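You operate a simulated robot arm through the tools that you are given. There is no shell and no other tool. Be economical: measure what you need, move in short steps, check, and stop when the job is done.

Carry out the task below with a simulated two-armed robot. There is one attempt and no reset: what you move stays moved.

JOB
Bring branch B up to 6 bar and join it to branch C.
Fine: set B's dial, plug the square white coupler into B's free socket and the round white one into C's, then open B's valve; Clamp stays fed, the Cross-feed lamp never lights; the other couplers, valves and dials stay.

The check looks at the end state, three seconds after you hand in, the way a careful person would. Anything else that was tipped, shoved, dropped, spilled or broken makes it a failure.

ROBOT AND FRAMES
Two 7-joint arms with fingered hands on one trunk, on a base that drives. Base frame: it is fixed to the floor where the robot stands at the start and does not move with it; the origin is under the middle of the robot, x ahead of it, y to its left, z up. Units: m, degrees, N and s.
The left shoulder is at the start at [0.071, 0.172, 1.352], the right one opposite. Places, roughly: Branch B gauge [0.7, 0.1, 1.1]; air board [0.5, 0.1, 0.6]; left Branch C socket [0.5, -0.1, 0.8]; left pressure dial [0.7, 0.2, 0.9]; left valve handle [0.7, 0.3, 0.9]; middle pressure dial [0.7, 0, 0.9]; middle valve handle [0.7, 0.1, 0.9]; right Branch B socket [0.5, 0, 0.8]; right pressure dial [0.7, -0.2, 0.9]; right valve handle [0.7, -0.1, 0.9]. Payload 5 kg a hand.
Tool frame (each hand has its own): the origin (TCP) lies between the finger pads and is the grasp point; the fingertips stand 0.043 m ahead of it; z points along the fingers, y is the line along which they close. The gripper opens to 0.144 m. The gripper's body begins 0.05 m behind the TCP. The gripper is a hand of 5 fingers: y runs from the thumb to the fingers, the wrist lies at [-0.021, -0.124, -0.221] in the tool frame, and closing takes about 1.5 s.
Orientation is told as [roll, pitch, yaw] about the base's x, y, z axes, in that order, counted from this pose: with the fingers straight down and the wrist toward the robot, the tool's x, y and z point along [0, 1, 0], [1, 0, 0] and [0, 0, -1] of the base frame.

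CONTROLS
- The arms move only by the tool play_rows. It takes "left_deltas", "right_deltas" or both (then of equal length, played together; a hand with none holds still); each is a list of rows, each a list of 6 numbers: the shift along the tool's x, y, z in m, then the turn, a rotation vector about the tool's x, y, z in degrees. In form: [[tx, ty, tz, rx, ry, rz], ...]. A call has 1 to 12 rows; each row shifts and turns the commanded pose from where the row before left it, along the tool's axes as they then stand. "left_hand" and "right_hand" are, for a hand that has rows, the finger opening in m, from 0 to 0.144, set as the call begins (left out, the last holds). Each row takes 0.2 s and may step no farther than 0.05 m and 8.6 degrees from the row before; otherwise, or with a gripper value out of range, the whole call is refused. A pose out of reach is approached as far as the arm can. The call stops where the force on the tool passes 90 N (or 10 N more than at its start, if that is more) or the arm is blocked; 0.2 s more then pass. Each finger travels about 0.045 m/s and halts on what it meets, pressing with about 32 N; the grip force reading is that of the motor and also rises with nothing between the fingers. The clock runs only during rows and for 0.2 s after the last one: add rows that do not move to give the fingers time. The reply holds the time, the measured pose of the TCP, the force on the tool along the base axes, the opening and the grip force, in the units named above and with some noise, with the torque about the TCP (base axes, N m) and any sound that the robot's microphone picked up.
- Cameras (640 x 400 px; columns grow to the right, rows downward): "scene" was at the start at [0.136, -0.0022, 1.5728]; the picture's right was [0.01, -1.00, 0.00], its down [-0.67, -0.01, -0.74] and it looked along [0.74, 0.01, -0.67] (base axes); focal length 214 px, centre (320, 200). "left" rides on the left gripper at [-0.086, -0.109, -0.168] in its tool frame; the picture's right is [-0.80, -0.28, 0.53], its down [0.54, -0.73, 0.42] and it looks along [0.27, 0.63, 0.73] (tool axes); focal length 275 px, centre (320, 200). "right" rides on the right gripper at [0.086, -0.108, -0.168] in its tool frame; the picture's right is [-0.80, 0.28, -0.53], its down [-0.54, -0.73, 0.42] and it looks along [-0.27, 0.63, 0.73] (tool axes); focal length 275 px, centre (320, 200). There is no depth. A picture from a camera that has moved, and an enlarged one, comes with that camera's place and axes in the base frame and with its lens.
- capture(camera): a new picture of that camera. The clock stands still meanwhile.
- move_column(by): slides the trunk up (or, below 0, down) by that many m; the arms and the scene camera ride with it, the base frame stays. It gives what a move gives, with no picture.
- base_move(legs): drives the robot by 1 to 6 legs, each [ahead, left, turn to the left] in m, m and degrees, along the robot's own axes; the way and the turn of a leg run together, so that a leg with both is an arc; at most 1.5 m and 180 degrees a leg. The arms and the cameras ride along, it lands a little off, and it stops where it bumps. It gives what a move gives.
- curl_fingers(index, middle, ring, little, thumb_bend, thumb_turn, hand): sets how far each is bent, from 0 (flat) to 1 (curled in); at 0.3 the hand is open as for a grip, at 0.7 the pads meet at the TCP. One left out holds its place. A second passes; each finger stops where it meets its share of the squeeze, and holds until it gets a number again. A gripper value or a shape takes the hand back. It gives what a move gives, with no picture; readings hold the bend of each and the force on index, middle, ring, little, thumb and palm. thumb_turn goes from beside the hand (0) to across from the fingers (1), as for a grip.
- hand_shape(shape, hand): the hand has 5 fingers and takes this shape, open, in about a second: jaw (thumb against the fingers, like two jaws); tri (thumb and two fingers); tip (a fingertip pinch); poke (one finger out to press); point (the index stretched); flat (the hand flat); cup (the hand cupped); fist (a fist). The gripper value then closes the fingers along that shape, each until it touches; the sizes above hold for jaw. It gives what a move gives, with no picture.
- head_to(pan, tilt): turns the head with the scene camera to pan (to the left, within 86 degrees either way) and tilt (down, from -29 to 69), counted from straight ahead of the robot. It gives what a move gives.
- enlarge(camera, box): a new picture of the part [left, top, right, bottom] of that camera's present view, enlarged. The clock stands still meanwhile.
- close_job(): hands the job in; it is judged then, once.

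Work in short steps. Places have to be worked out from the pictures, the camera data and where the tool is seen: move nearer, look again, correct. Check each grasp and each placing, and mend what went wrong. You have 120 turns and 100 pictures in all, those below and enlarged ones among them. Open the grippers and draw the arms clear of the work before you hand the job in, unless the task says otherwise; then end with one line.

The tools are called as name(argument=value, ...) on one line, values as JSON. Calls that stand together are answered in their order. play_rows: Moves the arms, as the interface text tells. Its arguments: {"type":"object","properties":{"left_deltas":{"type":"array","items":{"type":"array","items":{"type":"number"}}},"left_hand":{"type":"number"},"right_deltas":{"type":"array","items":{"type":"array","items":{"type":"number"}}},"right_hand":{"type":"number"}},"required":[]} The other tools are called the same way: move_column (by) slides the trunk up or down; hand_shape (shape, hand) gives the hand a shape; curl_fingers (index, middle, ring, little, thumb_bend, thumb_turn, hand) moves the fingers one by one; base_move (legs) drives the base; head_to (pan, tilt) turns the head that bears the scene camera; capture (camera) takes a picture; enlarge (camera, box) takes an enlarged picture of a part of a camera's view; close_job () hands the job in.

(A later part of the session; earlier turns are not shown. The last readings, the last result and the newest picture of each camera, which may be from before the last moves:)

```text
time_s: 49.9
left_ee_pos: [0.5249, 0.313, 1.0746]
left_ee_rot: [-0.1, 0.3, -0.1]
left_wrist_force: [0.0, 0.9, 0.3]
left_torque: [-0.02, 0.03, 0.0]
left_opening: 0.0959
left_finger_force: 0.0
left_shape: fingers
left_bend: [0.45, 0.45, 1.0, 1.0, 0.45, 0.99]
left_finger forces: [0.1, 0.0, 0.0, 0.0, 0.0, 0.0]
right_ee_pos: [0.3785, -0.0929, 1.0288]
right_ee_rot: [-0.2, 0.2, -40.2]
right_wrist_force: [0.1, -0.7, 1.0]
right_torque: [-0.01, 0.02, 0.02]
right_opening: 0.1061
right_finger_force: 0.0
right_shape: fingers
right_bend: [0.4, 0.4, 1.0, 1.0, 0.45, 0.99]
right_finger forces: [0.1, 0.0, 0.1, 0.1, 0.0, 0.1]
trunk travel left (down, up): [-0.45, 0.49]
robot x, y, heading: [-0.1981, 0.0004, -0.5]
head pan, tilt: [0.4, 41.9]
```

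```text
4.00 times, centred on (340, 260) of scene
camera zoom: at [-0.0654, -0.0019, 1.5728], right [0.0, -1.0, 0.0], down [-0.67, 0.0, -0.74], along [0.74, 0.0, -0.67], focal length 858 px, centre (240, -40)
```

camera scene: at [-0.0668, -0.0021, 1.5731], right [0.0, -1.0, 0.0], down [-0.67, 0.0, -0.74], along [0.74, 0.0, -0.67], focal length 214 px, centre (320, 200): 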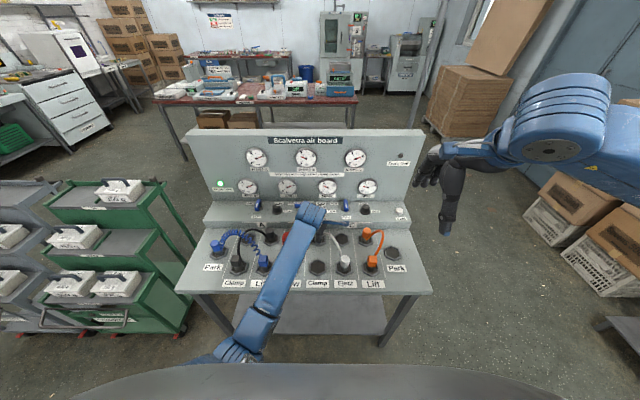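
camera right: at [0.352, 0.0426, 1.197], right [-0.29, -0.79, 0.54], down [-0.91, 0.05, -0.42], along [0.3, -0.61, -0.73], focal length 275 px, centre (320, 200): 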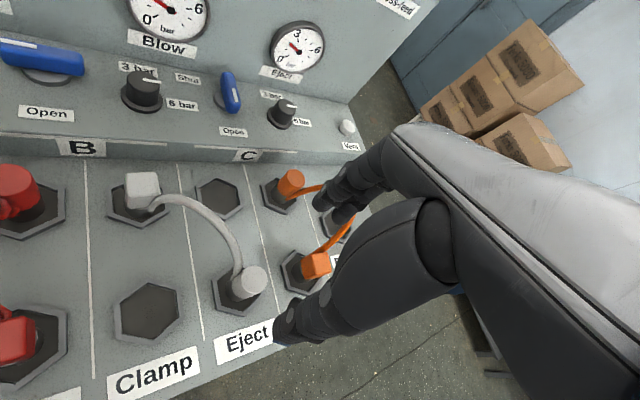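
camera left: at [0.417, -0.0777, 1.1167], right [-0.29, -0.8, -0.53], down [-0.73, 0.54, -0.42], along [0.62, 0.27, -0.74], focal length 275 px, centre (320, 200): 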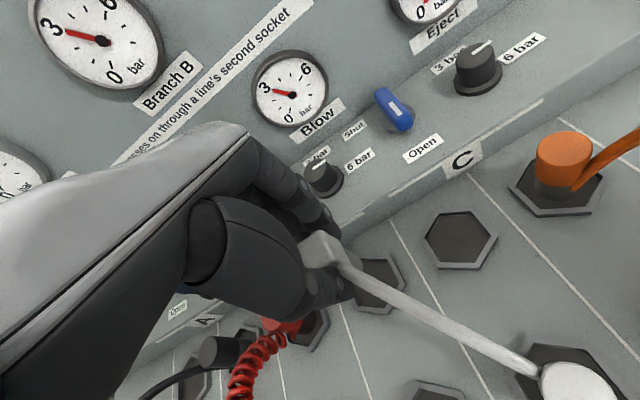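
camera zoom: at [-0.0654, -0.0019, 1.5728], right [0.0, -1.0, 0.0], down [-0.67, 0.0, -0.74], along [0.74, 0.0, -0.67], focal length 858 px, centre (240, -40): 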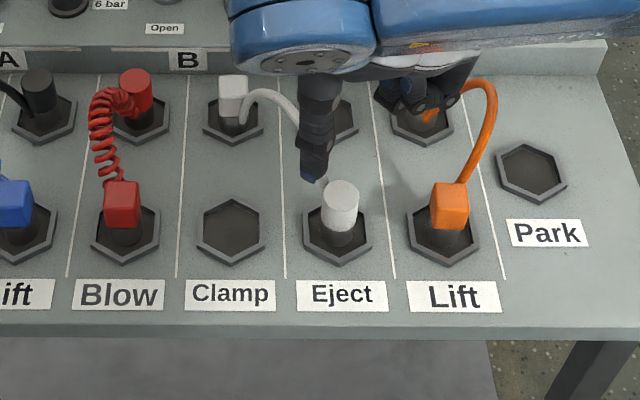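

The round coupler is at about (0.389, -0.088). At yaw -40 the curled fingers would come near the orange square, so I turn back to -20, then centre and descend part way.

play_rows(right_deltas=[[0, 0, 0, 0, 0, -7], [0, 0, 0, 0, 0, -7], [0, 0, 0, 0, 0, -6], [0.0057, 0.007, 0.03, 0, 0, 0], [0, 0, 0.03, 0, 0, 0], [0, 0, 0.02, 0, 0, 0], [0, 0, 0, 0, 0, 0]])

capture(camera="right")

enlarge(camera="scene", box=[260, 210, 420, 310])

capture(camera="left")

```text
time_s: 51.5
left_ee_pos: [0.5244, 0.3127, 1.0738]
left_ee_rot: [-0.2, 0.3, 0.0]
left_wrist_force: [-0.6, 0.2, -0.2]
left_torque: [0.04, -0.04, -0.02]
left_opening: 0.096
left_finger_force: 0.1
left_shape: fingers
left_bend: [0.45, 0.45, 1.0, 1.0, 0.45, 0.99]
left_finger forces: [0.0, 0.0, 0.0, 0.0, 0.0, 0.0]
right_ee_pos: [0.3884, -0.0875, 0.9488]
right_ee_rot: [-0.1, 0.2, -20.2]
right_wrist_force: [-0.4, -0.3, 0.1]
right_torque: [0.03, 0.0, -0.04]
right_opening: 0.106
right_finger_force: 0.2
right_shape: fingers
right_bend: [0.4, 0.4, 1.0, 1.0, 0.45, 0.99]
right_finger forces: [0.1, 0.0, 0.0, 0.0, 0.0, 0.0]
trunk travel left (down, up): [-0.45, 0.49]
robot x, y, heading: [-0.2014, 0.001, -0.3]
head pan, tilt: [0.4, 41.9]
```

```text
44 pictures are left
camera right: at [0.3165, 0.0299, 1.1174], right [-0.01, -0.85, 0.53], down [-0.87, -0.26, -0.42], along [0.49, -0.47, -0.73], focal length 275 px, centre (320, 200)
```

right: 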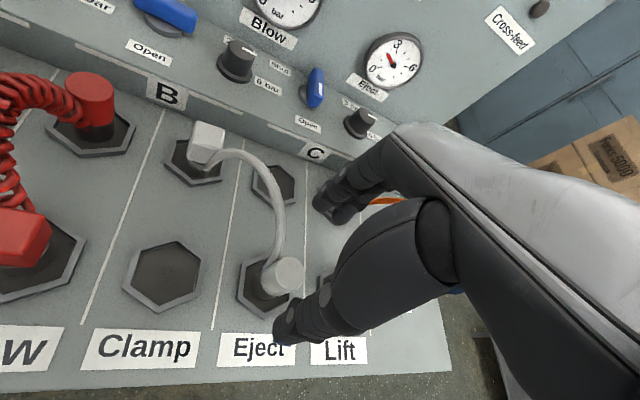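

```text
4.00 times, centred on (340, 260) of scene
camera zoom: at [-0.0653, -0.0019, 1.5727], right [0.0, -1.0, 0.0], down [-0.67, 0.0, -0.74], along [0.74, 0.0, -0.67], focal length 858 px, centre (240, -40)
```

zoom: 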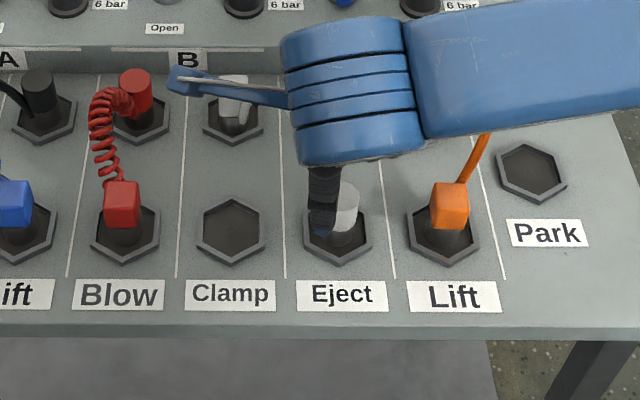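

```text
42 pictures are left
camera left: at [0.4174, 0.2267, 1.2415], right [-0.29, -0.8, -0.53], down [-0.73, 0.54, -0.42], along [0.62, 0.27, -0.74], focal length 275 px, centre (320, 200)
```

left: 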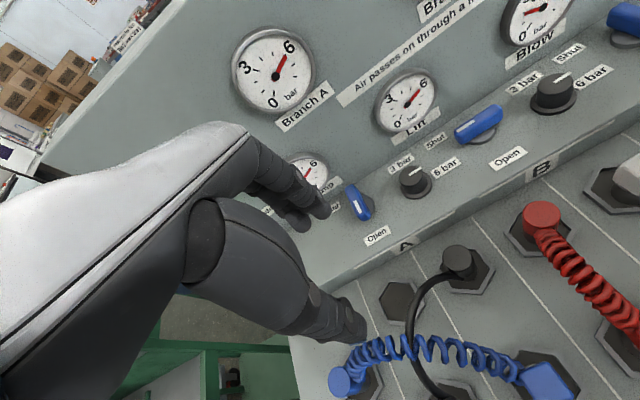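

The coupler is centred under the grip. I descend to z≈0.87 in small steps and check.

play_rows(right_deltas=[[0, 0, 0.02, 0, 0, 0], [0, 0, 0.02, 0, 0, 0], [0, 0, 0.02, 0, 0, 0], [0, 0, 0.017, 0, 0, 0], [0, 0, 0, 0, 0, 0]])

capture(camera="right")

```text
time_s: 52.7
left_ee_pos: [0.5254, 0.3129, 1.0746]
left_ee_rot: [-0.1, 0.3, -0.1]
left_wrist_force: [0.1, -0.4, 0.4]
left_torque: [0.01, 0.01, 0.0]
left_opening: 0.0959
left_finger_force: 0.0
left_shape: fingers
left_bend: [0.45, 0.45, 1.0, 1.0, 0.45, 0.99]
left_finger forces: [0.0, 0.0, 0.0, 0.1, 0.1, 0.1]
right_ee_pos: [0.3849, -0.0897, 0.8695]
right_ee_rot: [-0.1, 0.2, -20.3]
right_wrist_force: [-0.7, -0.3, -0.2]
right_torque: [0.02, -0.01, 0.0]
right_opening: 0.1057
right_finger_force: 0.0
right_shape: fingers
right_bend: [0.4, 0.4, 1.0, 1.0, 0.45, 0.99]
right_finger forces: [0.0, 0.0, 0.0, 0.0, 0.0, 0.0]
trunk travel left (down, up): [-0.45, 0.49]
robot x, y, heading: [-0.1966, 0.0021, -0.4]
head pan, tilt: [0.4, 41.9]
```

```text
41 pictures are left
camera right: at [0.314, 0.0285, 1.0386], right [-0.01, -0.85, 0.53], down [-0.87, -0.26, -0.42], along [0.49, -0.47, -0.73], focal length 275 px, centre (320, 200)
```

right: 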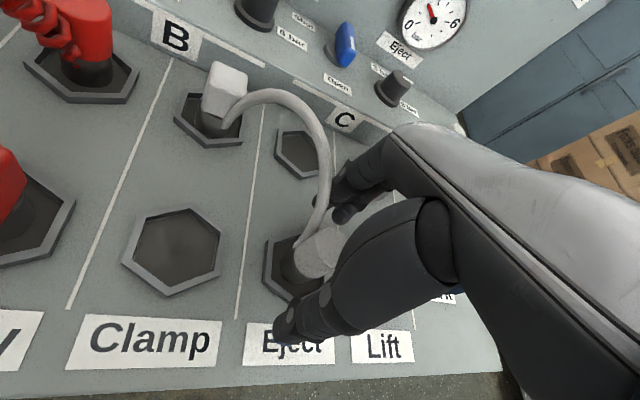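

There is no contact and the hose passes just beside the index. I close thumb, index and middle.

curl_fingers(hand="right", index=0.75, middle=0.75, thumb_bend=0.75)

enlarge(camera="right", box=[220, 130, 420, 350])

```text
time_s: 53.7
left_ee_pos: [0.5244, 0.3137, 1.0738]
left_ee_rot: [-0.1, 0.4, -0.1]
left_wrist_force: [0.8, 0.5, 1.0]
left_torque: [0.0, 0.0, 0.01]
left_opening: 0.0956
left_finger_force: 0.1
left_shape: fingers
left_bend: [0.45, 0.45, 1.0, 1.0, 0.45, 0.99]
left_finger forces: [0.0, 0.0, 0.0, 0.0, 0.1, 0.1]
right_ee_pos: [0.3857, -0.0893, 0.8684]
right_ee_rot: [-0.1, 0.2, -20.2]
right_wrist_force: [0.1, 0.5, -0.4]
right_torque: [-0.01, -0.02, 0.0]
right_opening: 0.0329
right_finger_force: 21.1
right_shape: fingers
right_bend: [0.62, 0.64, 1.0, 1.0, 0.65, 1.0]
right_finger forces: [10.6, 10.0, 0.1, 0.0, 21.2, 0.1]
trunk travel left (down, up): [-0.45, 0.49]
robot x, y, heading: [-0.2015, 0.0012, -0.3]
head pan, tilt: [0.4, 41.9]
```

```text
1.82 times, centred on (320, 240) of right
camera zoom: at [0.3141, 0.0285, 1.0386], right [-0.01, -0.85, 0.53], down [-0.87, -0.26, -0.42], along [0.49, -0.47, -0.73], focal length 500 px, centre (320, 127)
```

zoom: 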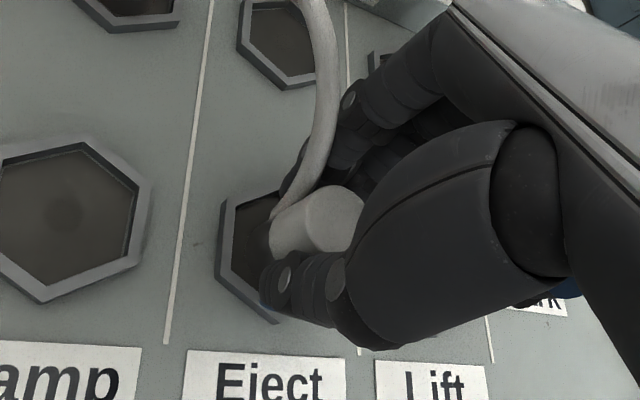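

Firm grip at 33 mm. I lift it out, shift +0.140 m in x above C's free socket and check alignment.

play_rows(right_deltas=[[0, 0, -0.01, 0, 0, 0], [0, 0, -0.02, 0, 0, 0], [0, 0, -0.025, 0, 0, 0], [0, 0, -0.025, 0, 0, 0], [0.0121, 0.0328, 0, 0, 0, 0], [0.0121, 0.0328, 0, 0, 0, 0], [0.0121, 0.0329, 0, 0, 0, 0], [0.012, 0.0329, 0, 0, 0, 0], [0, 0, 0, 0, 0, 0]])

capture(camera="right")

enlarge(camera="left", box=[480, 150, 640, 300])

enlarge(camera="scene", box=[240, 190, 400, 290])

```text
time_s: 55.7
left_ee_pos: [0.5228, 0.313, 1.074]
left_ee_rot: [-0.1, 0.2, 0.0]
left_wrist_force: [-1.1, 0.6, -0.1]
left_torque: [0.02, -0.04, -0.01]
left_opening: 0.0961
left_finger_force: 0.0
left_shape: fingers
left_bend: [0.45, 0.45, 1.0, 1.0, 0.45, 0.99]
left_finger forces: [0.0, 0.0, 0.0, 0.0, 0.0, 0.0]
right_ee_pos: [0.5297, -0.0889, 0.9522]
right_ee_rot: [0.0, 0.2, -20.3]
right_wrist_force: [0.2, -0.7, -0.6]
right_torque: [0.03, -0.03, -0.01]
right_opening: 0.0328
right_finger_force: 20.6
right_shape: fingers
right_bend: [0.62, 0.64, 1.0, 1.0, 0.65, 1.0]
right_finger forces: [10.6, 10.1, 0.0, 0.0, 21.1, 0.1]
trunk travel left (down, up): [-0.45, 0.49]
robot x, y, heading: [-0.2013, -0.0008, -0.1]
head pan, tilt: [0.4, 41.9]
```

```text
39 pictures are left
camera right: at [0.457, 0.029, 1.1214], right [-0.01, -0.85, 0.53], down [-0.87, -0.26, -0.42], along [0.49, -0.47, -0.73], focal length 275 px, centre (320, 200)
```

right: 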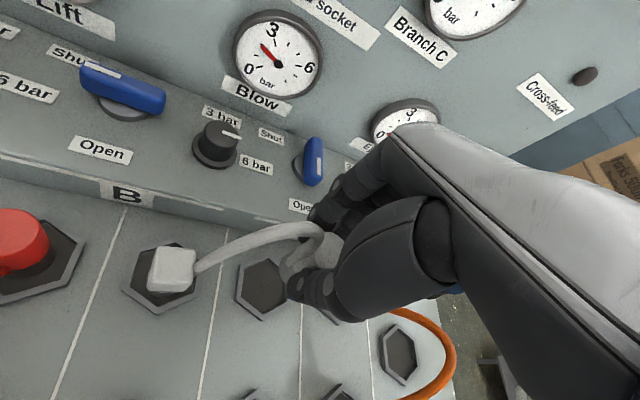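

```text
2.67 times, centred on (560, 225) of left
camera zoom: at [0.4167, 0.2263, 1.242], right [-0.29, -0.8, -0.53], down [-0.73, 0.54, -0.42], along [0.62, 0.27, -0.74], focal length 734 px, centre (-320, 133)
```

zoom: 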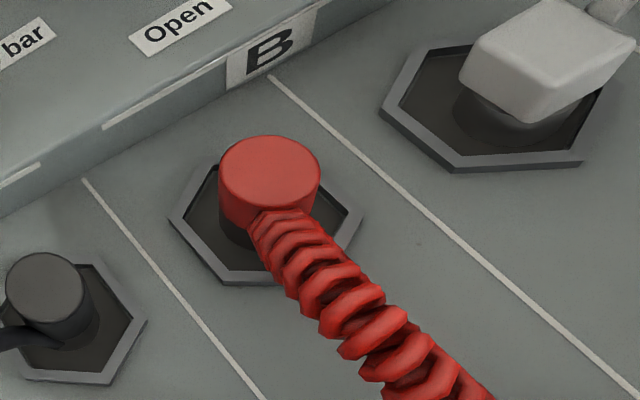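

```text
4.00 times, centred on (320, 240) of scene
camera zoom: at [-0.0662, -0.0025, 1.5729], right [0.0, -1.0, 0.0], down [-0.67, 0.0, -0.74], along [0.74, 0.0, -0.67], focal length 858 px, centre (320, 40)
```

zoom: 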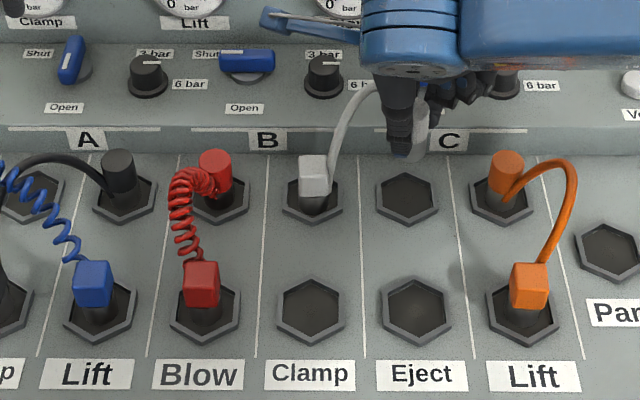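

I am about 4 mm too far forward. I correct that and lower to just above seating.

play_rows(right_deltas=[[-0.0014, -0.0038, 0.015, 0, 0, 0], [0, 0, 0.02, 0, 0, 0], [0, 0, 0.018, 0, 0, 0], [0, 0, 0, 0, 0, 0]])

enlarge(camera="right", box=[200, 200, 400, 350])

enlarge(camera="scene", box=[300, 190, 380, 240])

```text
time_s: 56.7
left_ee_pos: [0.5239, 0.3117, 1.0732]
left_ee_rot: [-0.1, 0.3, 0.0]
left_wrist_force: [0.3, -0.2, 1.2]
left_torque: [-0.01, 0.02, 0.0]
left_opening: 0.0961
left_finger_force: 0.1
left_shape: fingers
left_bend: [0.45, 0.45, 1.0, 1.0, 0.45, 0.99]
left_finger forces: [0.0, 0.0, 0.0, 0.1, 0.1, 0.0]
right_ee_pos: [0.5235, -0.0887, 0.8973]
right_ee_rot: [-0.1, 0.2, -20.1]
right_wrist_force: [0.1, -0.6, -1.3]
right_torque: [0.03, -0.02, -0.01]
right_opening: 0.0332
right_finger_force: 20.5
right_shape: fingers
right_bend: [0.62, 0.64, 1.0, 1.0, 0.65, 1.0]
right_finger forces: [10.5, 10.1, 0.0, 0.0, 21.1, 0.0]
trunk travel left (down, up): [-0.45, 0.49]
robot x, y, heading: [-0.1979, -0.0027, -0.4]
head pan, tilt: [0.4, 41.9]
```

```text
2.67 times, centred on (300, 275) of right
camera zoom: at [0.4515, 0.0296, 1.0672], right [-0.01, -0.85, 0.53], down [-0.87, -0.26, -0.42], along [0.49, -0.47, -0.73], focal length 734 px, centre (373, 0)
```

zoom: 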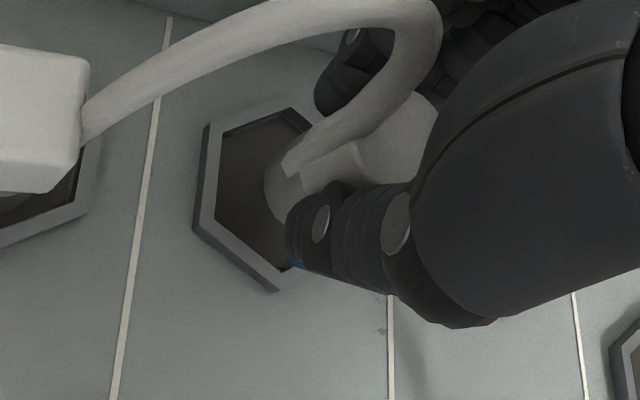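

```text
8.00 times, centred on (340, 215) of scene
camera zoom: at [-0.0656, -0.0022, 1.5728], right [0.0, -1.0, 0.0], down [-0.67, 0.0, -0.74], along [0.74, 0.0, -0.67], focal length 1716 px, centre (160, 80)
```

zoom: 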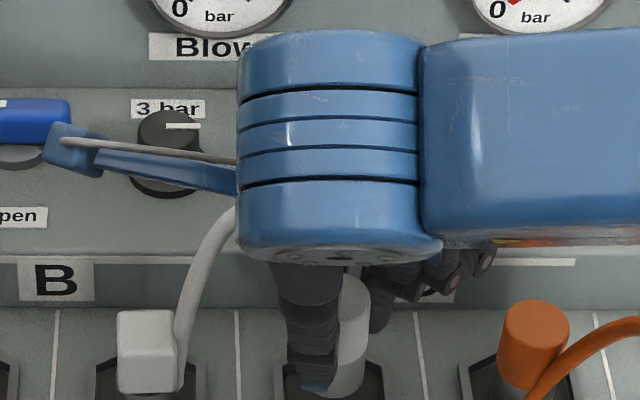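

Alignment looks good. I lower to the seat with a light press.

play_rows(right_deltas=[[0, 0.001, 0.01, 0, 0, 0], [0, 0, 0.01, 0, 0, 0], [0, 0, 0.008, 0, 0, 0], [0, 0, 0.004, 0, 0, 0], [0, 0, 0, 0, 0, 0]])

enlarge(camera="right", box=[200, 200, 400, 350])

```text
time_s: 57.9
left_ee_pos: [0.5232, 0.313, 1.0751]
left_ee_rot: [-0.1, 0.3, -0.1]
left_wrist_force: [0.6, 0.4, 0.3]
left_torque: [0.04, -0.01, 0.0]
left_opening: 0.0961
left_finger_force: 0.0
left_shape: fingers
left_bend: [0.45, 0.45, 1.0, 1.0, 0.45, 0.99]
left_finger forces: [0.0, 0.0, 0.0, 0.0, 0.1, 0.0]
right_ee_pos: [0.5228, -0.0887, 0.8685]
right_ee_rot: [0.0, 0.0, -20.2]
right_wrist_force: [-0.1, -1.0, 15.8]
right_torque: [0.08, 0.24, 0.03]
right_opening: 0.0324
right_finger_force: 23.5
right_shape: fingers
right_bend: [0.62, 0.63, 1.0, 1.0, 0.65, 1.0]
right_finger forces: [11.8, 12.0, 0.0, 0.0, 23.2, 0.1]
trunk travel left (down, up): [-0.45, 0.49]
robot x, y, heading: [-0.202, 0.002, -0.3]
head pan, tilt: [0.4, 41.9]
```

```text
2.67 times, centred on (300, 275) of right
camera zoom: at [0.4519, 0.0284, 1.0368], right [-0.01, -0.85, 0.53], down [-0.87, -0.26, -0.42], along [0.5, -0.47, -0.73], focal length 734 px, centre (373, 0)
```

zoom: 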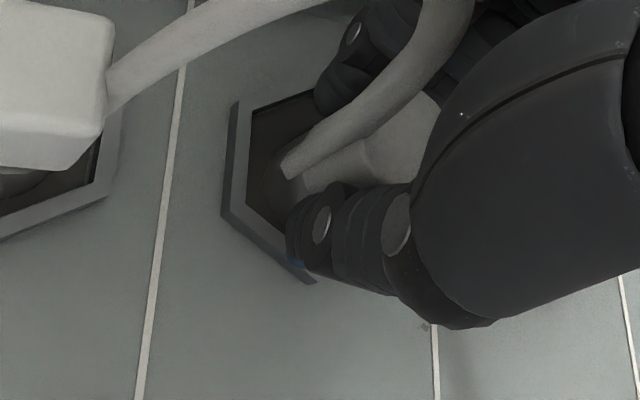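

Seated, with about 16 N reaction at the original seat height. I release with a small opening and lift away.

curl_fingers(hand="right", index=0.52, middle=0.52, thumb_bend=0.45)

play_rows(right_deltas=[[0, 0, -0.02, 0, 0, 0], [0, 0, -0.04, 0, 0, 0], [0, 0, -0.04, 0, 0, 0], [0, 0, -0.04, 0, 0, 0], [0, 0, -0.04, 0, 0, 0], [-0.02, 0, -0.04, 0, 0, 0], [-0.04, 0, -0.02, 0, 0, 0], [-0.045, 0, 0, 0, 0, 0], [-0.045, 0, 0, 0, 0, 0], [-0.045, 0, 0, 0, 0, 0]])

enlarge(camera="scene", box=[200, 130, 440, 300])

capture(camera="right")

```text
time_s: 58.9
left_ee_pos: [0.5239, 0.312, 1.0739]
left_ee_rot: [-0.2, 0.3, 0.0]
left_wrist_force: [0.5, -0.2, 0.0]
left_torque: [0.01, 0.0, -0.01]
left_opening: 0.0962
left_finger_force: 0.0
left_shape: fingers
left_bend: [0.45, 0.45, 1.0, 1.0, 0.45, 0.99]
left_finger forces: [0.0, 0.0, 0.0, 0.0, 0.0, 0.0]
right_ee_pos: [0.5235, -0.0894, 0.867]
right_ee_rot: [-0.1, 0.2, -20.2]
right_wrist_force: [-0.1, -0.2, -0.5]
right_torque: [0.01, 0.01, 0.0]
right_opening: 0.0832
right_finger_force: 0.1
right_shape: fingers
right_bend: [0.52, 0.52, 1.0, 1.0, 0.45, 0.99]
right_finger forces: [0.0, 0.1, 0.0, 0.0, 0.1, 0.0]
trunk travel left (down, up): [-0.45, 0.49]
robot x, y, heading: [-0.2051, -0.0002, -0.0]
head pan, tilt: [0.4, 41.9]
```

```text
time_s: 61.1
left_ee_pos: [0.5225, 0.3111, 1.0766]
left_ee_rot: [0.0, 0.2, 0.1]
left_wrist_force: [-0.8, -0.2, 0.2]
left_torque: [0.05, -0.03, 0.0]
left_opening: 0.0958
left_finger_force: 0.0
left_shape: fingers
left_bend: [0.45, 0.45, 1.0, 1.0, 0.45, 0.99]
left_finger forces: [0.0, 0.0, 0.0, 0.0, 0.0, 0.0]
right_ee_pos: [0.4581, -0.2739, 1.106]
right_ee_rot: [0.1, 0.2, -20.1]
right_wrist_force: [-0.4, -0.3, 0.4]
right_torque: [0.05, 0.0, -0.01]
right_opening: 0.0832
right_finger_force: 0.0
right_shape: fingers
right_bend: [0.52, 0.52, 1.0, 1.0, 0.45, 0.99]
right_finger forces: [0.0, 0.0, 0.1, 0.0, 0.0, 0.0]
trunk travel left (down, up): [-0.45, 0.49]
robot x, y, heading: [-0.2026, 0.0005, -0.1]
head pan, tilt: [0.4, 41.9]
```

```text
2.35 times, centred on (320, 215) of scene
camera zoom: at [-0.0674, -0.0049, 1.573], right [0.01, -1.0, 0.0], down [-0.67, 0.0, -0.74], along [0.74, 0.01, -0.67], focal length 505 px, centre (320, 165)
```

zoom: 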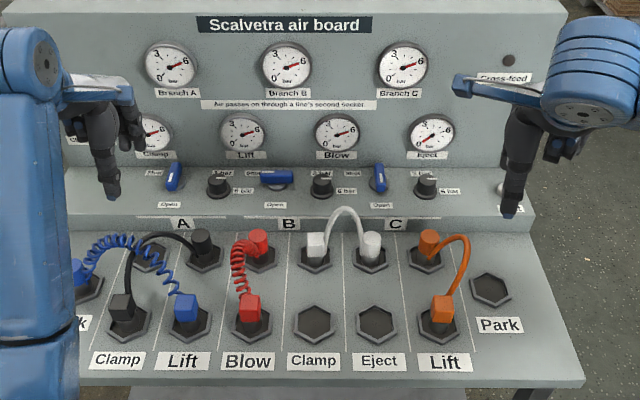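

```text
32 pictures are left
camera right: at [0.3858, -0.1569, 1.2751], right [-0.01, -0.85, 0.53], down [-0.87, -0.26, -0.42], along [0.49, -0.46, -0.73], focal length 275 px, centre (320, 200)
```

right: 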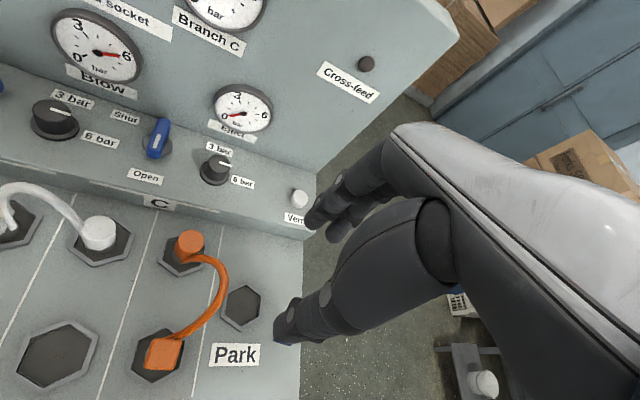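

Branch B and Blow now read 6 bar through C, Clamp holds and Cross-feed is dark. Next is the B valve: I mirror the dial method with the right hand. I park the left arm further out and turn the right hand to yaw +45 in tip shape.

hand_shape(shape="tip", hand="right")

play_rows(left_deltas=[[0, 0, -0.03, 0, 0, 0], [0, 0, -0.03, 0, 0, 0], [0.015, -0.02, -0.03, 0, 0, 0], [0.015, -0.02, -0.03, 0, 0, 0], [0.015, -0.02, 0, 0, 0, 0], [0.015, -0.02, 0, 0, 0, 0], [0.015, -0.02, 0, 0, 0, 0], [0.0, -0.02, 0, 0, 0, 0], [0, 0, 0, 0, 0, 0]], right_deltas=[[0, 0, -0.02, 0, 0, -8.2], [0, 0, -0.02, 0, 0, -8.2], [0, 0, -0.01, 0, 0, -8.2], [0, 0, 0, 0, 0, -8.2], [0, 0, 0, 0, 0, -8.2], [0, 0, 0, 0, 0, -8.2], [0, 0, 0, 0, 0, -8.2], [0, 0, 0, 0, 0, -7.8], [0, 0, 0, 0, 0, 0]])

play_rows(right_deltas=[[0, 0, 0, 0, -7, 0], [0, 0, 0, 0, -7, 0], [0, 0, 0, 0, -7, 0], [0, 0, 0, 0, -7, 0], [0, 0, 0, 0, -7, 0]])

```text
time_s: 62.0
left_ee_pos: [0.5248, 0.3129, 1.0733]
left_ee_rot: [0.0, 0.3, 0.0]
left_wrist_force: [-0.6, 0.1, 0.1]
left_torque: [-0.02, 0.02, -0.01]
left_opening: 0.0959
left_finger_force: 0.1
left_shape: fingers
left_bend: [0.45, 0.45, 1.0, 1.0, 0.45, 0.99]
left_finger forces: [0.0, 0.0, 0.0, 0.1, 0.0, 0.1]
right_ee_pos: [0.4601, -0.2721, 1.104]
right_ee_rot: [-0.1, 0.3, -20.3]
right_wrist_force: [0.3, -0.7, -0.5]
right_torque: [-0.03, 0.0, 0.0]
right_opening: 0.1436
right_finger_force: 0.1
right_shape: tip
right_bend: [0.3, 0.98, 0.99, 0.99, 0.3, 0.98]
right_finger forces: [0.1, 0.1, 0.1, 0.0, 0.0, 0.0]
trunk travel left (down, up): [-0.45, 0.49]
robot x, y, heading: [-0.2015, -0.0018, -0.1]
head pan, tilt: [0.4, 41.9]
```

```text
time_s: 64.0
left_ee_pos: [0.4028, 0.3835, 1.1947]
left_ee_rot: [-0.1, 0.2, 0.0]
left_wrist_force: [-0.1, 0.9, 0.4]
left_torque: [-0.01, 0.02, -0.02]
left_opening: 0.096
left_finger_force: 0.0
left_shape: fingers
left_bend: [0.45, 0.45, 1.0, 1.0, 0.45, 0.99]
left_finger forces: [0.1, 0.0, 0.1, 0.0, 0.0, 0.0]
right_ee_pos: [0.4576, -0.2719, 1.1557]
right_ee_rot: [0.2, 0.2, 41.1]
right_wrist_force: [0.9, 0.3, 0.2]
right_torque: [-0.02, 0.04, -0.01]
right_opening: 0.1436
right_finger_force: 0.0
right_shape: tip
right_bend: [0.3, 0.98, 0.99, 0.99, 0.3, 0.98]
right_finger forces: [0.0, 0.1, 0.1, 0.0, 0.0, 0.0]
right hand out of reach, approached as far as the arm can: row 8
trunk travel left (down, up): [-0.45, 0.49]
robot x, y, heading: [-0.1989, -0.0005, -0.0]
head pan, tilt: [0.4, 41.9]
```

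```text
time_s: 65.2
left_ee_pos: [0.4031, 0.3844, 1.1948]
left_ee_rot: [-0.1, 0.3, 0.0]
left_wrist_force: [0.6, -0.3, -1.1]
left_torque: [0.0, 0.0, -0.01]
left_opening: 0.0959
left_finger_force: 0.1
left_shape: fingers
left_bend: [0.45, 0.45, 1.0, 1.0, 0.45, 0.99]
left_finger forces: [0.0, 0.1, 0.0, 0.1, 0.0, 0.0]
right_ee_pos: [0.4586, -0.2724, 1.1558]
right_ee_rot: [-35.0, 0.2, 40.9]
right_wrist_force: [0.2, -0.8, 0.1]
right_torque: [-0.02, -0.01, 0.0]
right_opening: 0.1438
right_finger_force: 0.0
right_shape: tip
right_bend: [0.3, 0.98, 0.99, 0.99, 0.3, 0.98]
right_finger forces: [0.1, 0.0, 0.0, 0.0, 0.0, 0.1]
trunk travel left (down, up): [-0.45, 0.49]
robot x, y, heading: [-0.2011, 0.0037, -0.4]
head pan, tilt: [0.4, 41.9]
```

Now I move it across, high over the board, to a spot back from the valve lever.

play_rows(right_deltas=[[0.0194, 0.0368, -0.0074, 0, 0, 0], [0.0194, 0.0368, -0.0074, 0, 0, 0], [0.0194, 0.0368, -0.0074, 0, 0, 0], [0.0194, 0.0368, -0.0074, 0, 0, 0], [0.0194, 0.0368, -0.0074, 0, 0, 0], [0.0194, 0.0368, -0.0074, 0, 0, 0], [0.0194, 0.0368, -0.0074, 0, 0, 0], [0.0194, 0.0368, -0.0074, 0, 0, 0], [0.0194, 0.0368, -0.0074, 0, 0, 0], [0.0194, 0.0368, -0.0074, 0, 0, 0], [0.0194, 0.0368, -0.0074, 0, 0, 0]], right_hand=0.085)

capture(camera="right")

```text
time_s: 67.6
left_ee_pos: [0.4025, 0.3868, 1.1928]
left_ee_rot: [-0.2, 0.3, 0.0]
left_wrist_force: [-0.4, 0.1, 0.4]
left_torque: [-0.03, 0.02, -0.01]
left_opening: 0.0961
left_finger_force: 0.0
left_shape: fingers
left_bend: [0.45, 0.45, 1.0, 1.0, 0.45, 0.99]
left_finger forces: [0.0, 0.0, 0.1, 0.0, 0.0, 0.1]
right_ee_pos: [0.6189, 0.1615, 1.0993]
right_ee_rot: [-34.9, 0.2, 41.0]
right_wrist_force: [0.0, 1.1, 0.0]
right_torque: [-0.03, 0.01, 0.0]
right_opening: 0.0852
right_finger_force: 0.0
right_shape: tip
right_bend: [0.3, 0.98, 0.99, 0.99, 0.66, 1.0]
right_finger forces: [0.1, 0.1, 0.0, 0.0, 0.0, 0.1]
trunk travel left (down, up): [-0.45, 0.49]
robot x, y, heading: [-0.2009, 0.0019, -0.5]
head pan, tilt: [0.4, 41.9]
```

```text
31 pictures are left
camera right: at [0.4285, 0.2147, 1.1883], right [0.44, -0.07, 0.89], down [-0.1, -0.99, -0.03], along [0.89, -0.07, -0.45], focal length 275 px, centre (320, 200)
```

right: 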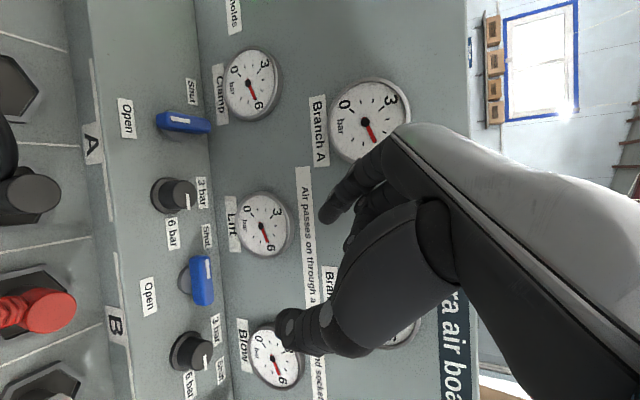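

The lever pivot triangulates to (0.675, 0.092). I preshape the pinch narrower, with index 0.5 and thumb 0.70, and approach most of the way.

curl_fingers(hand="right", index=0.5, thumb_bend=0.68)

play_rows(right_deltas=[[0.0149, -0.0008, 0.032, 0, 0, 0], [0.0149, -0.0008, 0.032, 0, 0, 0], [0.0149, -0.0008, 0.032, 0, 0, 0], [0.0149, -0.0008, 0.032, 0, 0, 0], [0, 0, 0, 0, 0, 0]])

capture(camera="right")

```text
time_s: 68.6
left_ee_pos: [0.4021, 0.385, 1.1956]
left_ee_rot: [-0.1, 0.2, 0.0]
left_wrist_force: [0.2, 0.3, 0.6]
left_torque: [-0.01, 0.05, 0.01]
left_opening: 0.0959
left_finger_force: 0.1
left_shape: fingers
left_bend: [0.45, 0.45, 1.0, 1.0, 0.45, 0.99]
left_finger forces: [0.0, 0.0, 0.0, 0.0, 0.0, 0.0]
right_ee_pos: [0.6186, 0.159, 1.0993]
right_ee_rot: [-34.8, 0.2, 41.1]
right_wrist_force: [0.1, 0.4, -0.3]
right_torque: [0.0, 0.01, -0.02]
right_opening: 0.0468
right_finger_force: 0.0
right_shape: fingers
right_bend: [0.5, 0.98, 0.99, 0.99, 0.68, 1.0]
right_finger forces: [0.0, 0.1, 0.0, 0.1, 0.0, 0.1]
trunk travel left (down, up): [-0.45, 0.49]
robot x, y, heading: [-0.2036, -0.0003, -0.1]
head pan, tilt: [0.4, 41.9]
```

```text
time_s: 69.8
left_ee_pos: [0.4022, 0.3837, 1.1958]
left_ee_rot: [0.0, 0.4, -0.1]
left_wrist_force: [-0.4, -0.7, 0.7]
left_torque: [-0.01, -0.02, -0.02]
left_opening: 0.0961
left_finger_force: 0.0
left_shape: fingers
left_bend: [0.45, 0.45, 1.0, 1.0, 0.45, 0.99]
left_finger forces: [0.0, 0.1, 0.0, 0.0, 0.1, 0.0]
right_ee_pos: [0.6303, 0.1407, 0.9596]
right_ee_rot: [-34.9, 0.2, 41.2]
right_wrist_force: [-1.2, 0.0, 0.5]
right_torque: [0.01, 0.01, -0.02]
right_opening: 0.0468
right_finger_force: 0.1
right_shape: fingers
right_bend: [0.5, 0.98, 0.99, 0.99, 0.68, 1.0]
right_finger forces: [0.0, 0.0, 0.0, 0.0, 0.0, 0.0]
trunk travel left (down, up): [-0.45, 0.49]
robot x, y, heading: [-0.2008, 0.0003, -0.4]
head pan, tilt: [0.4, 41.9]
```

```text
30 pictures are left
camera right: at [0.4382, 0.1944, 1.05], right [0.44, -0.07, 0.89], down [-0.1, -0.99, -0.04], along [0.89, -0.07, -0.45], focal length 275 px, centre (320, 200)
```

right: 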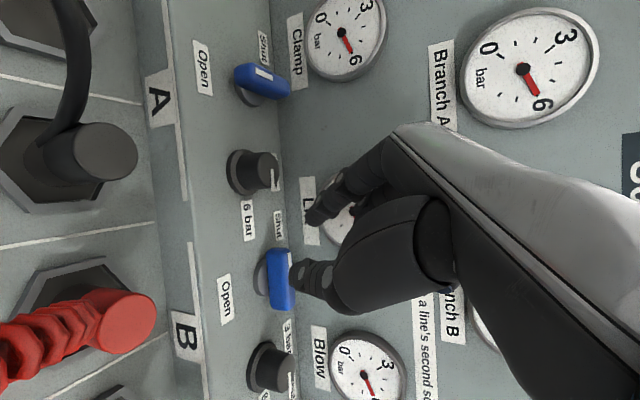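

The tips bracket the lever's line. I advance 4.5 cm and look.

play_rows(right_deltas=[[0, 0.001, 0.016, 0, 0, 0], [0, 0.001, 0.016, 0, 0, 0], [0, 0, 0.013, 0, 0, 0], [0, 0, 0, 0, 0, 0]])

enlarge(camera="right", box=[160, 150, 400, 350])

```text
time_s: 70.8
left_ee_pos: [0.4028, 0.3845, 1.195]
left_ee_rot: [-0.2, 0.3, 0.0]
left_wrist_force: [0.0, -0.3, 0.4]
left_torque: [-0.01, 0.01, -0.06]
left_opening: 0.096
left_finger_force: 0.1
left_shape: fingers
left_bend: [0.45, 0.45, 1.0, 1.0, 0.45, 0.99]
left_finger forces: [0.0, 0.1, 0.0, 0.0, 0.1, 0.0]
right_ee_pos: [0.6489, 0.1215, 0.9239]
right_ee_rot: [-34.9, 0.4, 41.1]
right_wrist_force: [0.9, 0.5, 0.4]
right_torque: [-0.02, -0.01, 0.03]
right_opening: 0.0468
right_finger_force: 0.1
right_shape: fingers
right_bend: [0.5, 0.98, 0.99, 0.99, 0.68, 1.0]
right_finger forces: [0.0, 0.0, 0.0, 0.0, 0.0, 0.1]
trunk travel left (down, up): [-0.45, 0.49]
robot x, y, heading: [-0.2033, -0.0001, -0.1]
head pan, tilt: [0.4, 41.9]
```

```text
2.00 times, centred on (280, 250) of right
camera zoom: at [0.4584, 0.1763, 1.0129], right [0.44, -0.07, 0.89], down [-0.1, -0.99, -0.03], along [0.89, -0.07, -0.45], focal length 551 px, centre (400, 100)
```

zoom: 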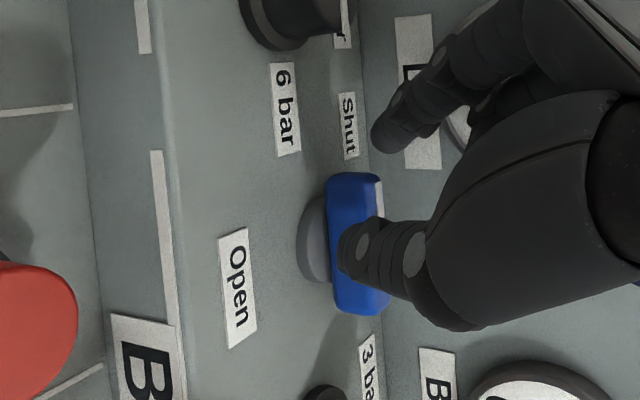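

The tip midpoint is off to the left by about 12 mm because the thumb closed more. I shift along the closing axis, then advance 2.2 cm and look.

play_rows(right_deltas=[[0, -0.012, 0, 0, 0, 0], [0, 0, 0.008, 0, 0, 0], [0, 0, 0.008, 0, 0, 0], [0, 0, 0.006, 0, 0, 0], [0, 0, 0, 0, 0, 0]])

enlarge(camera="right", box=[160, 150, 400, 350])

enlarge(camera="scene", box=[220, 150, 380, 250])

```text
time_s: 72.0
left_ee_pos: [0.4009, 0.3841, 1.1954]
left_ee_rot: [0.0, 0.2, -0.1]
left_wrist_force: [-0.8, 0.6, -0.1]
left_torque: [-0.01, -0.02, 0.03]
left_opening: 0.0958
left_finger_force: 0.1
left_shape: fingers
left_bend: [0.45, 0.45, 1.0, 1.0, 0.45, 0.99]
left_finger forces: [0.0, 0.0, 0.0, 0.1, 0.0, 0.1]
right_ee_pos: [0.6488, 0.1038, 0.9049]
right_ee_rot: [-34.9, 0.3, 41.1]
right_wrist_force: [2.6, 6.1, 0.7]
right_torque: [0.26, -0.2, 0.17]
right_opening: 0.0544
right_finger_force: 2.9
right_shape: fingers
right_bend: [0.46, 0.98, 0.99, 0.99, 0.68, 1.0]
right_finger forces: [5.8, 0.0, 0.1, 0.1, 0.0, 0.0]
trunk travel left (down, up): [-0.45, 0.49]
robot x, y, heading: [-0.2062, -0.0003, -0.1]
head pan, tilt: [0.4, 41.9]
```

```text
2.00 times, centred on (280, 250) of right
camera zoom: at [0.4568, 0.1578, 0.9949], right [0.44, -0.07, 0.89], down [-0.1, -0.99, -0.03], along [0.89, -0.07, -0.45], focal length 551 px, centre (400, 100)
```

zoom: 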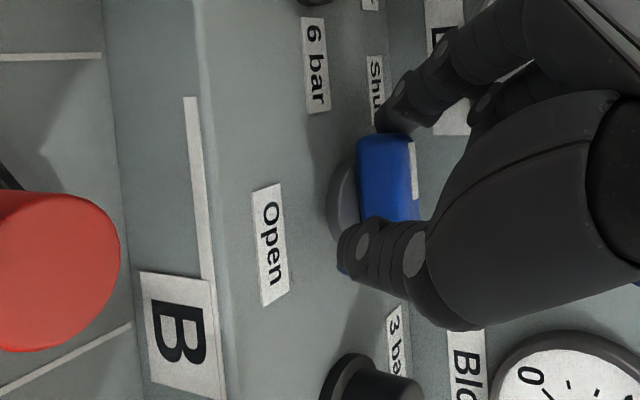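

```text
4.00 times, centred on (300, 200) of scene
camera zoom: at [-0.0652, -0.0012, 1.5727], right [0.0, -1.0, 0.0], down [-0.67, 0.0, -0.74], along [0.74, 0.0, -0.67], focal length 858 px, centre (400, 200)
```

zoom: 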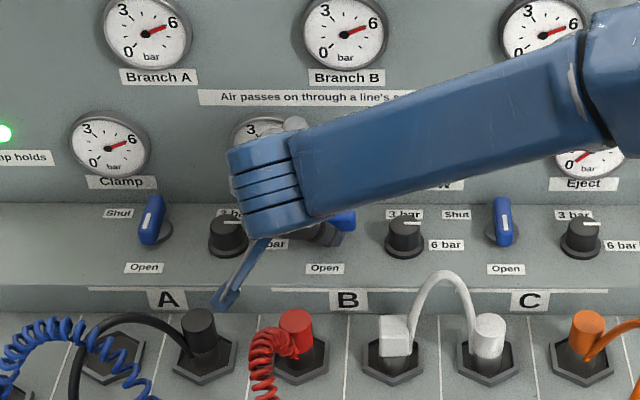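

The index met the end of the lever instead of going behind it. I back off, shift forward and right, and re-advance.

play_rows(right_deltas=[[0, 0, -0.015, 0, 0, 0], [0, 0, -0.012, 0, 0, 0], [-0.0128, 0, 0.009, 0, 0, 0], [0, 0, 0, 0, 0, 0], [0, 0, 0.009, 0, 0, 0], [0, 0, 0.009, 0, 0, 0], [0, 0, 0.007, 0, 0, 0], [0, 0, 0, 0, 0, 0]])

enlarge(camera="right", box=[160, 150, 400, 350])

```text
time_s: 73.8
left_ee_pos: [0.4024, 0.3844, 1.1951]
left_ee_rot: [-0.1, 0.3, 0.0]
left_wrist_force: [-0.6, 0.6, -0.6]
left_torque: [-0.02, 0.01, 0.0]
left_opening: 0.0963
left_finger_force: 0.0
left_shape: fingers
left_bend: [0.45, 0.45, 1.0, 1.0, 0.45, 0.99]
left_finger forces: [0.0, 0.0, 0.0, 0.1, 0.0, 0.0]
right_ee_pos: [0.6569, 0.0921, 0.9079]
right_ee_rot: [-34.7, 0.2, 41.1]
right_wrist_force: [0.4, -1.2, -0.9]
right_torque: [0.0, 0.0, 0.01]
right_opening: 0.0469
right_finger_force: 0.0
right_shape: fingers
right_bend: [0.5, 0.98, 0.99, 0.99, 0.68, 1.0]
right_finger forces: [0.1, 0.0, 0.0, 0.0, 0.0, 0.0]
trunk travel left (down, up): [-0.45, 0.49]
robot x, y, heading: [-0.1989, 0.0028, -0.2]
head pan, tilt: [0.4, 41.9]
```

```text
2.00 times, centred on (280, 250) of right
camera zoom: at [0.4661, 0.1473, 0.9968], right [0.45, -0.07, 0.89], down [-0.1, -0.99, -0.04], along [0.89, -0.07, -0.45], focal length 551 px, centre (400, 100)
```

zoom: 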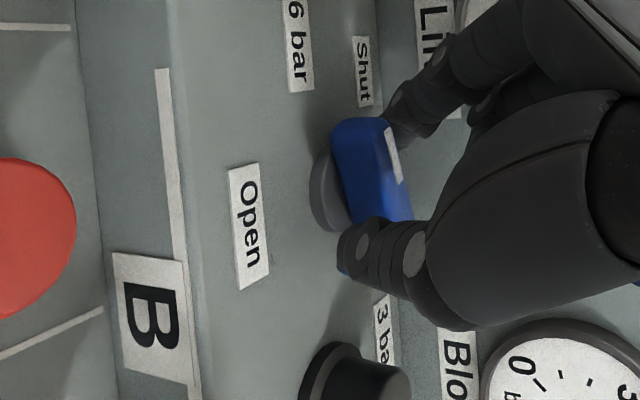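

The index is now behind the lever, which has already started to swing. I rotate the hand 40° counter-clockwise about the pivot and look.

play_rows(right_deltas=[[-0.0015, -0.0016, 0.0011, -4.59, 0, -6.55], [-0.0015, -0.0016, 0.0011, -4.59, 0, -6.55], [-0.0015, -0.0016, 0.0011, -4.59, 0, -6.55], [-0.0015, -0.0016, 0.0011, -4.59, 0, -6.55], [-0.0015, -0.0016, 0.0011, -4.59, 0, -6.55]])

enlarge(camera="right", box=[160, 150, 400, 350])

enlarge(camera="scene", box=[200, 130, 440, 280])

```text
time_s: 75.0
left_ee_pos: [0.4024, 0.3856, 1.1953]
left_ee_rot: [-0.1, 0.3, 0.1]
left_wrist_force: [-0.9, 0.1, 0.1]
left_torque: [-0.01, 0.0, -0.02]
left_opening: 0.0959
left_finger_force: 0.2
left_shape: fingers
left_bend: [0.45, 0.45, 1.0, 1.0, 0.45, 0.99]
left_finger forces: [0.0, 0.1, 0.0, 0.1, 0.0, 0.0]
right_ee_pos: [0.6611, 0.0822, 0.9072]
right_ee_rot: [-34.8, -0.1, 81.2]
right_wrist_force: [1.4, 0.0, 0.4]
right_torque: [0.02, -0.02, -0.06]
right_opening: 0.0474
right_finger_force: 0.3
right_shape: fingers
right_bend: [0.5, 0.98, 0.99, 0.99, 0.68, 1.0]
right_finger forces: [0.9, 0.0, 0.0, 0.0, 0.0, 0.0]
trunk travel left (down, up): [-0.45, 0.49]
robot x, y, heading: [-0.203, 0.0011, -0.1]
head pan, tilt: [0.4, 41.9]
```

```text
2.00 times, centred on (280, 250) of right
camera zoom: at [0.4799, -0.0006, 0.997], right [0.39, 0.23, 0.89], down [0.57, -0.82, -0.04], along [0.73, 0.52, -0.45], focal length 551 px, centre (400, 100)
```

zoom: 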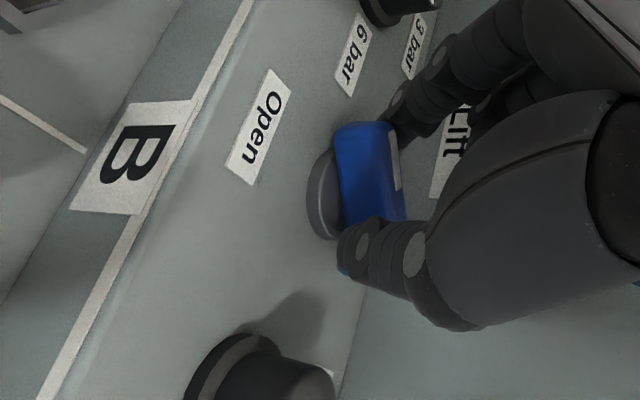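

```text
2.67 times, centred on (320, 205) of scene
camera zoom: at [-0.0652, -0.0019, 1.5727], right [0.0, -1.0, 0.0], down [-0.67, 0.0, -0.74], along [0.74, 0.0, -0.67], focal length 572 px, centre (320, 187)
```

zoom: 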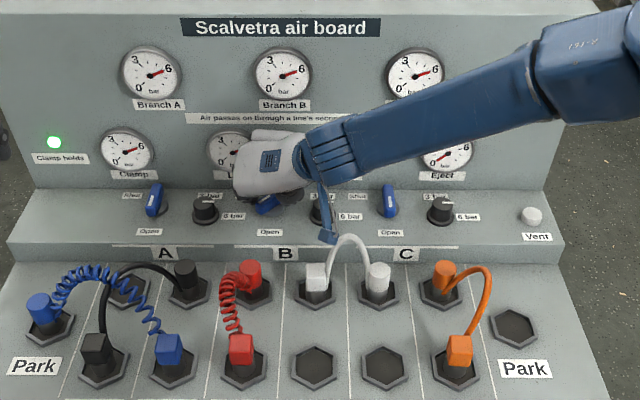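

The lever is following. I continue another 40°.

play_rows(right_deltas=[[-0.0015, -0.0016, 0.0011, -4.59, 0, -6.55], [-0.0015, -0.0016, 0.0011, -4.59, 0, -6.55], [-0.0015, -0.0016, 0.0011, -4.59, 0, -6.55], [-0.0015, -0.0016, 0.0011, -4.59, 0, -6.55], [-0.0015, -0.0016, 0.0011, -4.59, 0, -6.55]])

enlarge(camera="right", box=[160, 150, 400, 350])

enlarge(camera="scene", box=[200, 130, 440, 280])

```text
time_s: 76.2
left_ee_pos: [0.4034, 0.3849, 1.1952]
left_ee_rot: [-0.1, 0.2, 0.0]
left_wrist_force: [0.0, 0.0, 0.6]
left_torque: [-0.03, -0.02, -0.01]
left_opening: 0.0959
left_finger_force: 0.0
left_shape: fingers
left_bend: [0.45, 0.45, 1.0, 1.0, 0.45, 0.99]
left_finger forces: [0.0, 0.0, 0.0, 0.0, 0.0, 0.1]
right_ee_pos: [0.6702, 0.0744, 0.9071]
right_ee_rot: [-34.7, -0.2, 121.2]
right_wrist_force: [-1.2, -0.7, 2.3]
right_torque: [0.01, 0.04, -0.02]
right_opening: 0.0481
right_finger_force: 1.0
right_shape: fingers
right_bend: [0.5, 0.98, 0.99, 0.99, 0.68, 1.0]
right_finger forces: [0.8, 0.0, 0.0, 0.0, 1.1, 0.0]
trunk travel left (down, up): [-0.45, 0.49]
robot x, y, heading: [-0.202, -0.0038, -0.3]
head pan, tilt: [0.4, 41.9]
```

```text
2.00 times, centred on (280, 250) of right
camera zoom: at [0.5846, -0.1051, 0.9953], right [0.15, 0.42, 0.89], down [0.96, -0.27, -0.04], along [0.22, 0.87, -0.45], focal length 551 px, centre (400, 100)
```

zoom: 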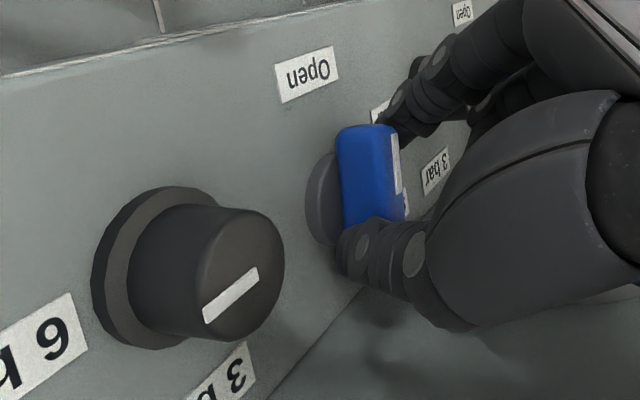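

```text
2.67 times, centred on (320, 205) of scene
camera zoom: at [-0.0652, -0.0019, 1.5728], right [0.0, -1.0, 0.0], down [-0.67, 0.0, -0.74], along [0.74, 0.0, -0.67], focal length 572 px, centre (320, 187)
```

zoom: 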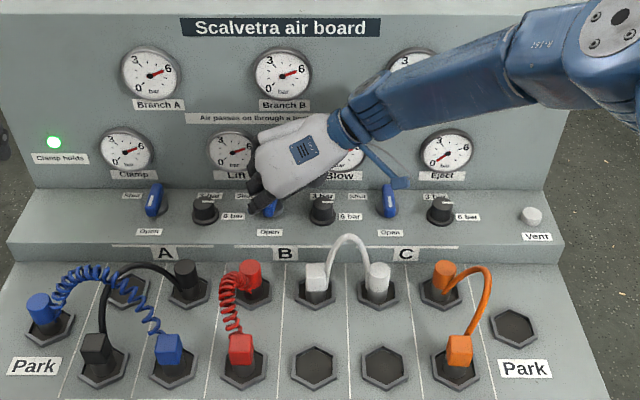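

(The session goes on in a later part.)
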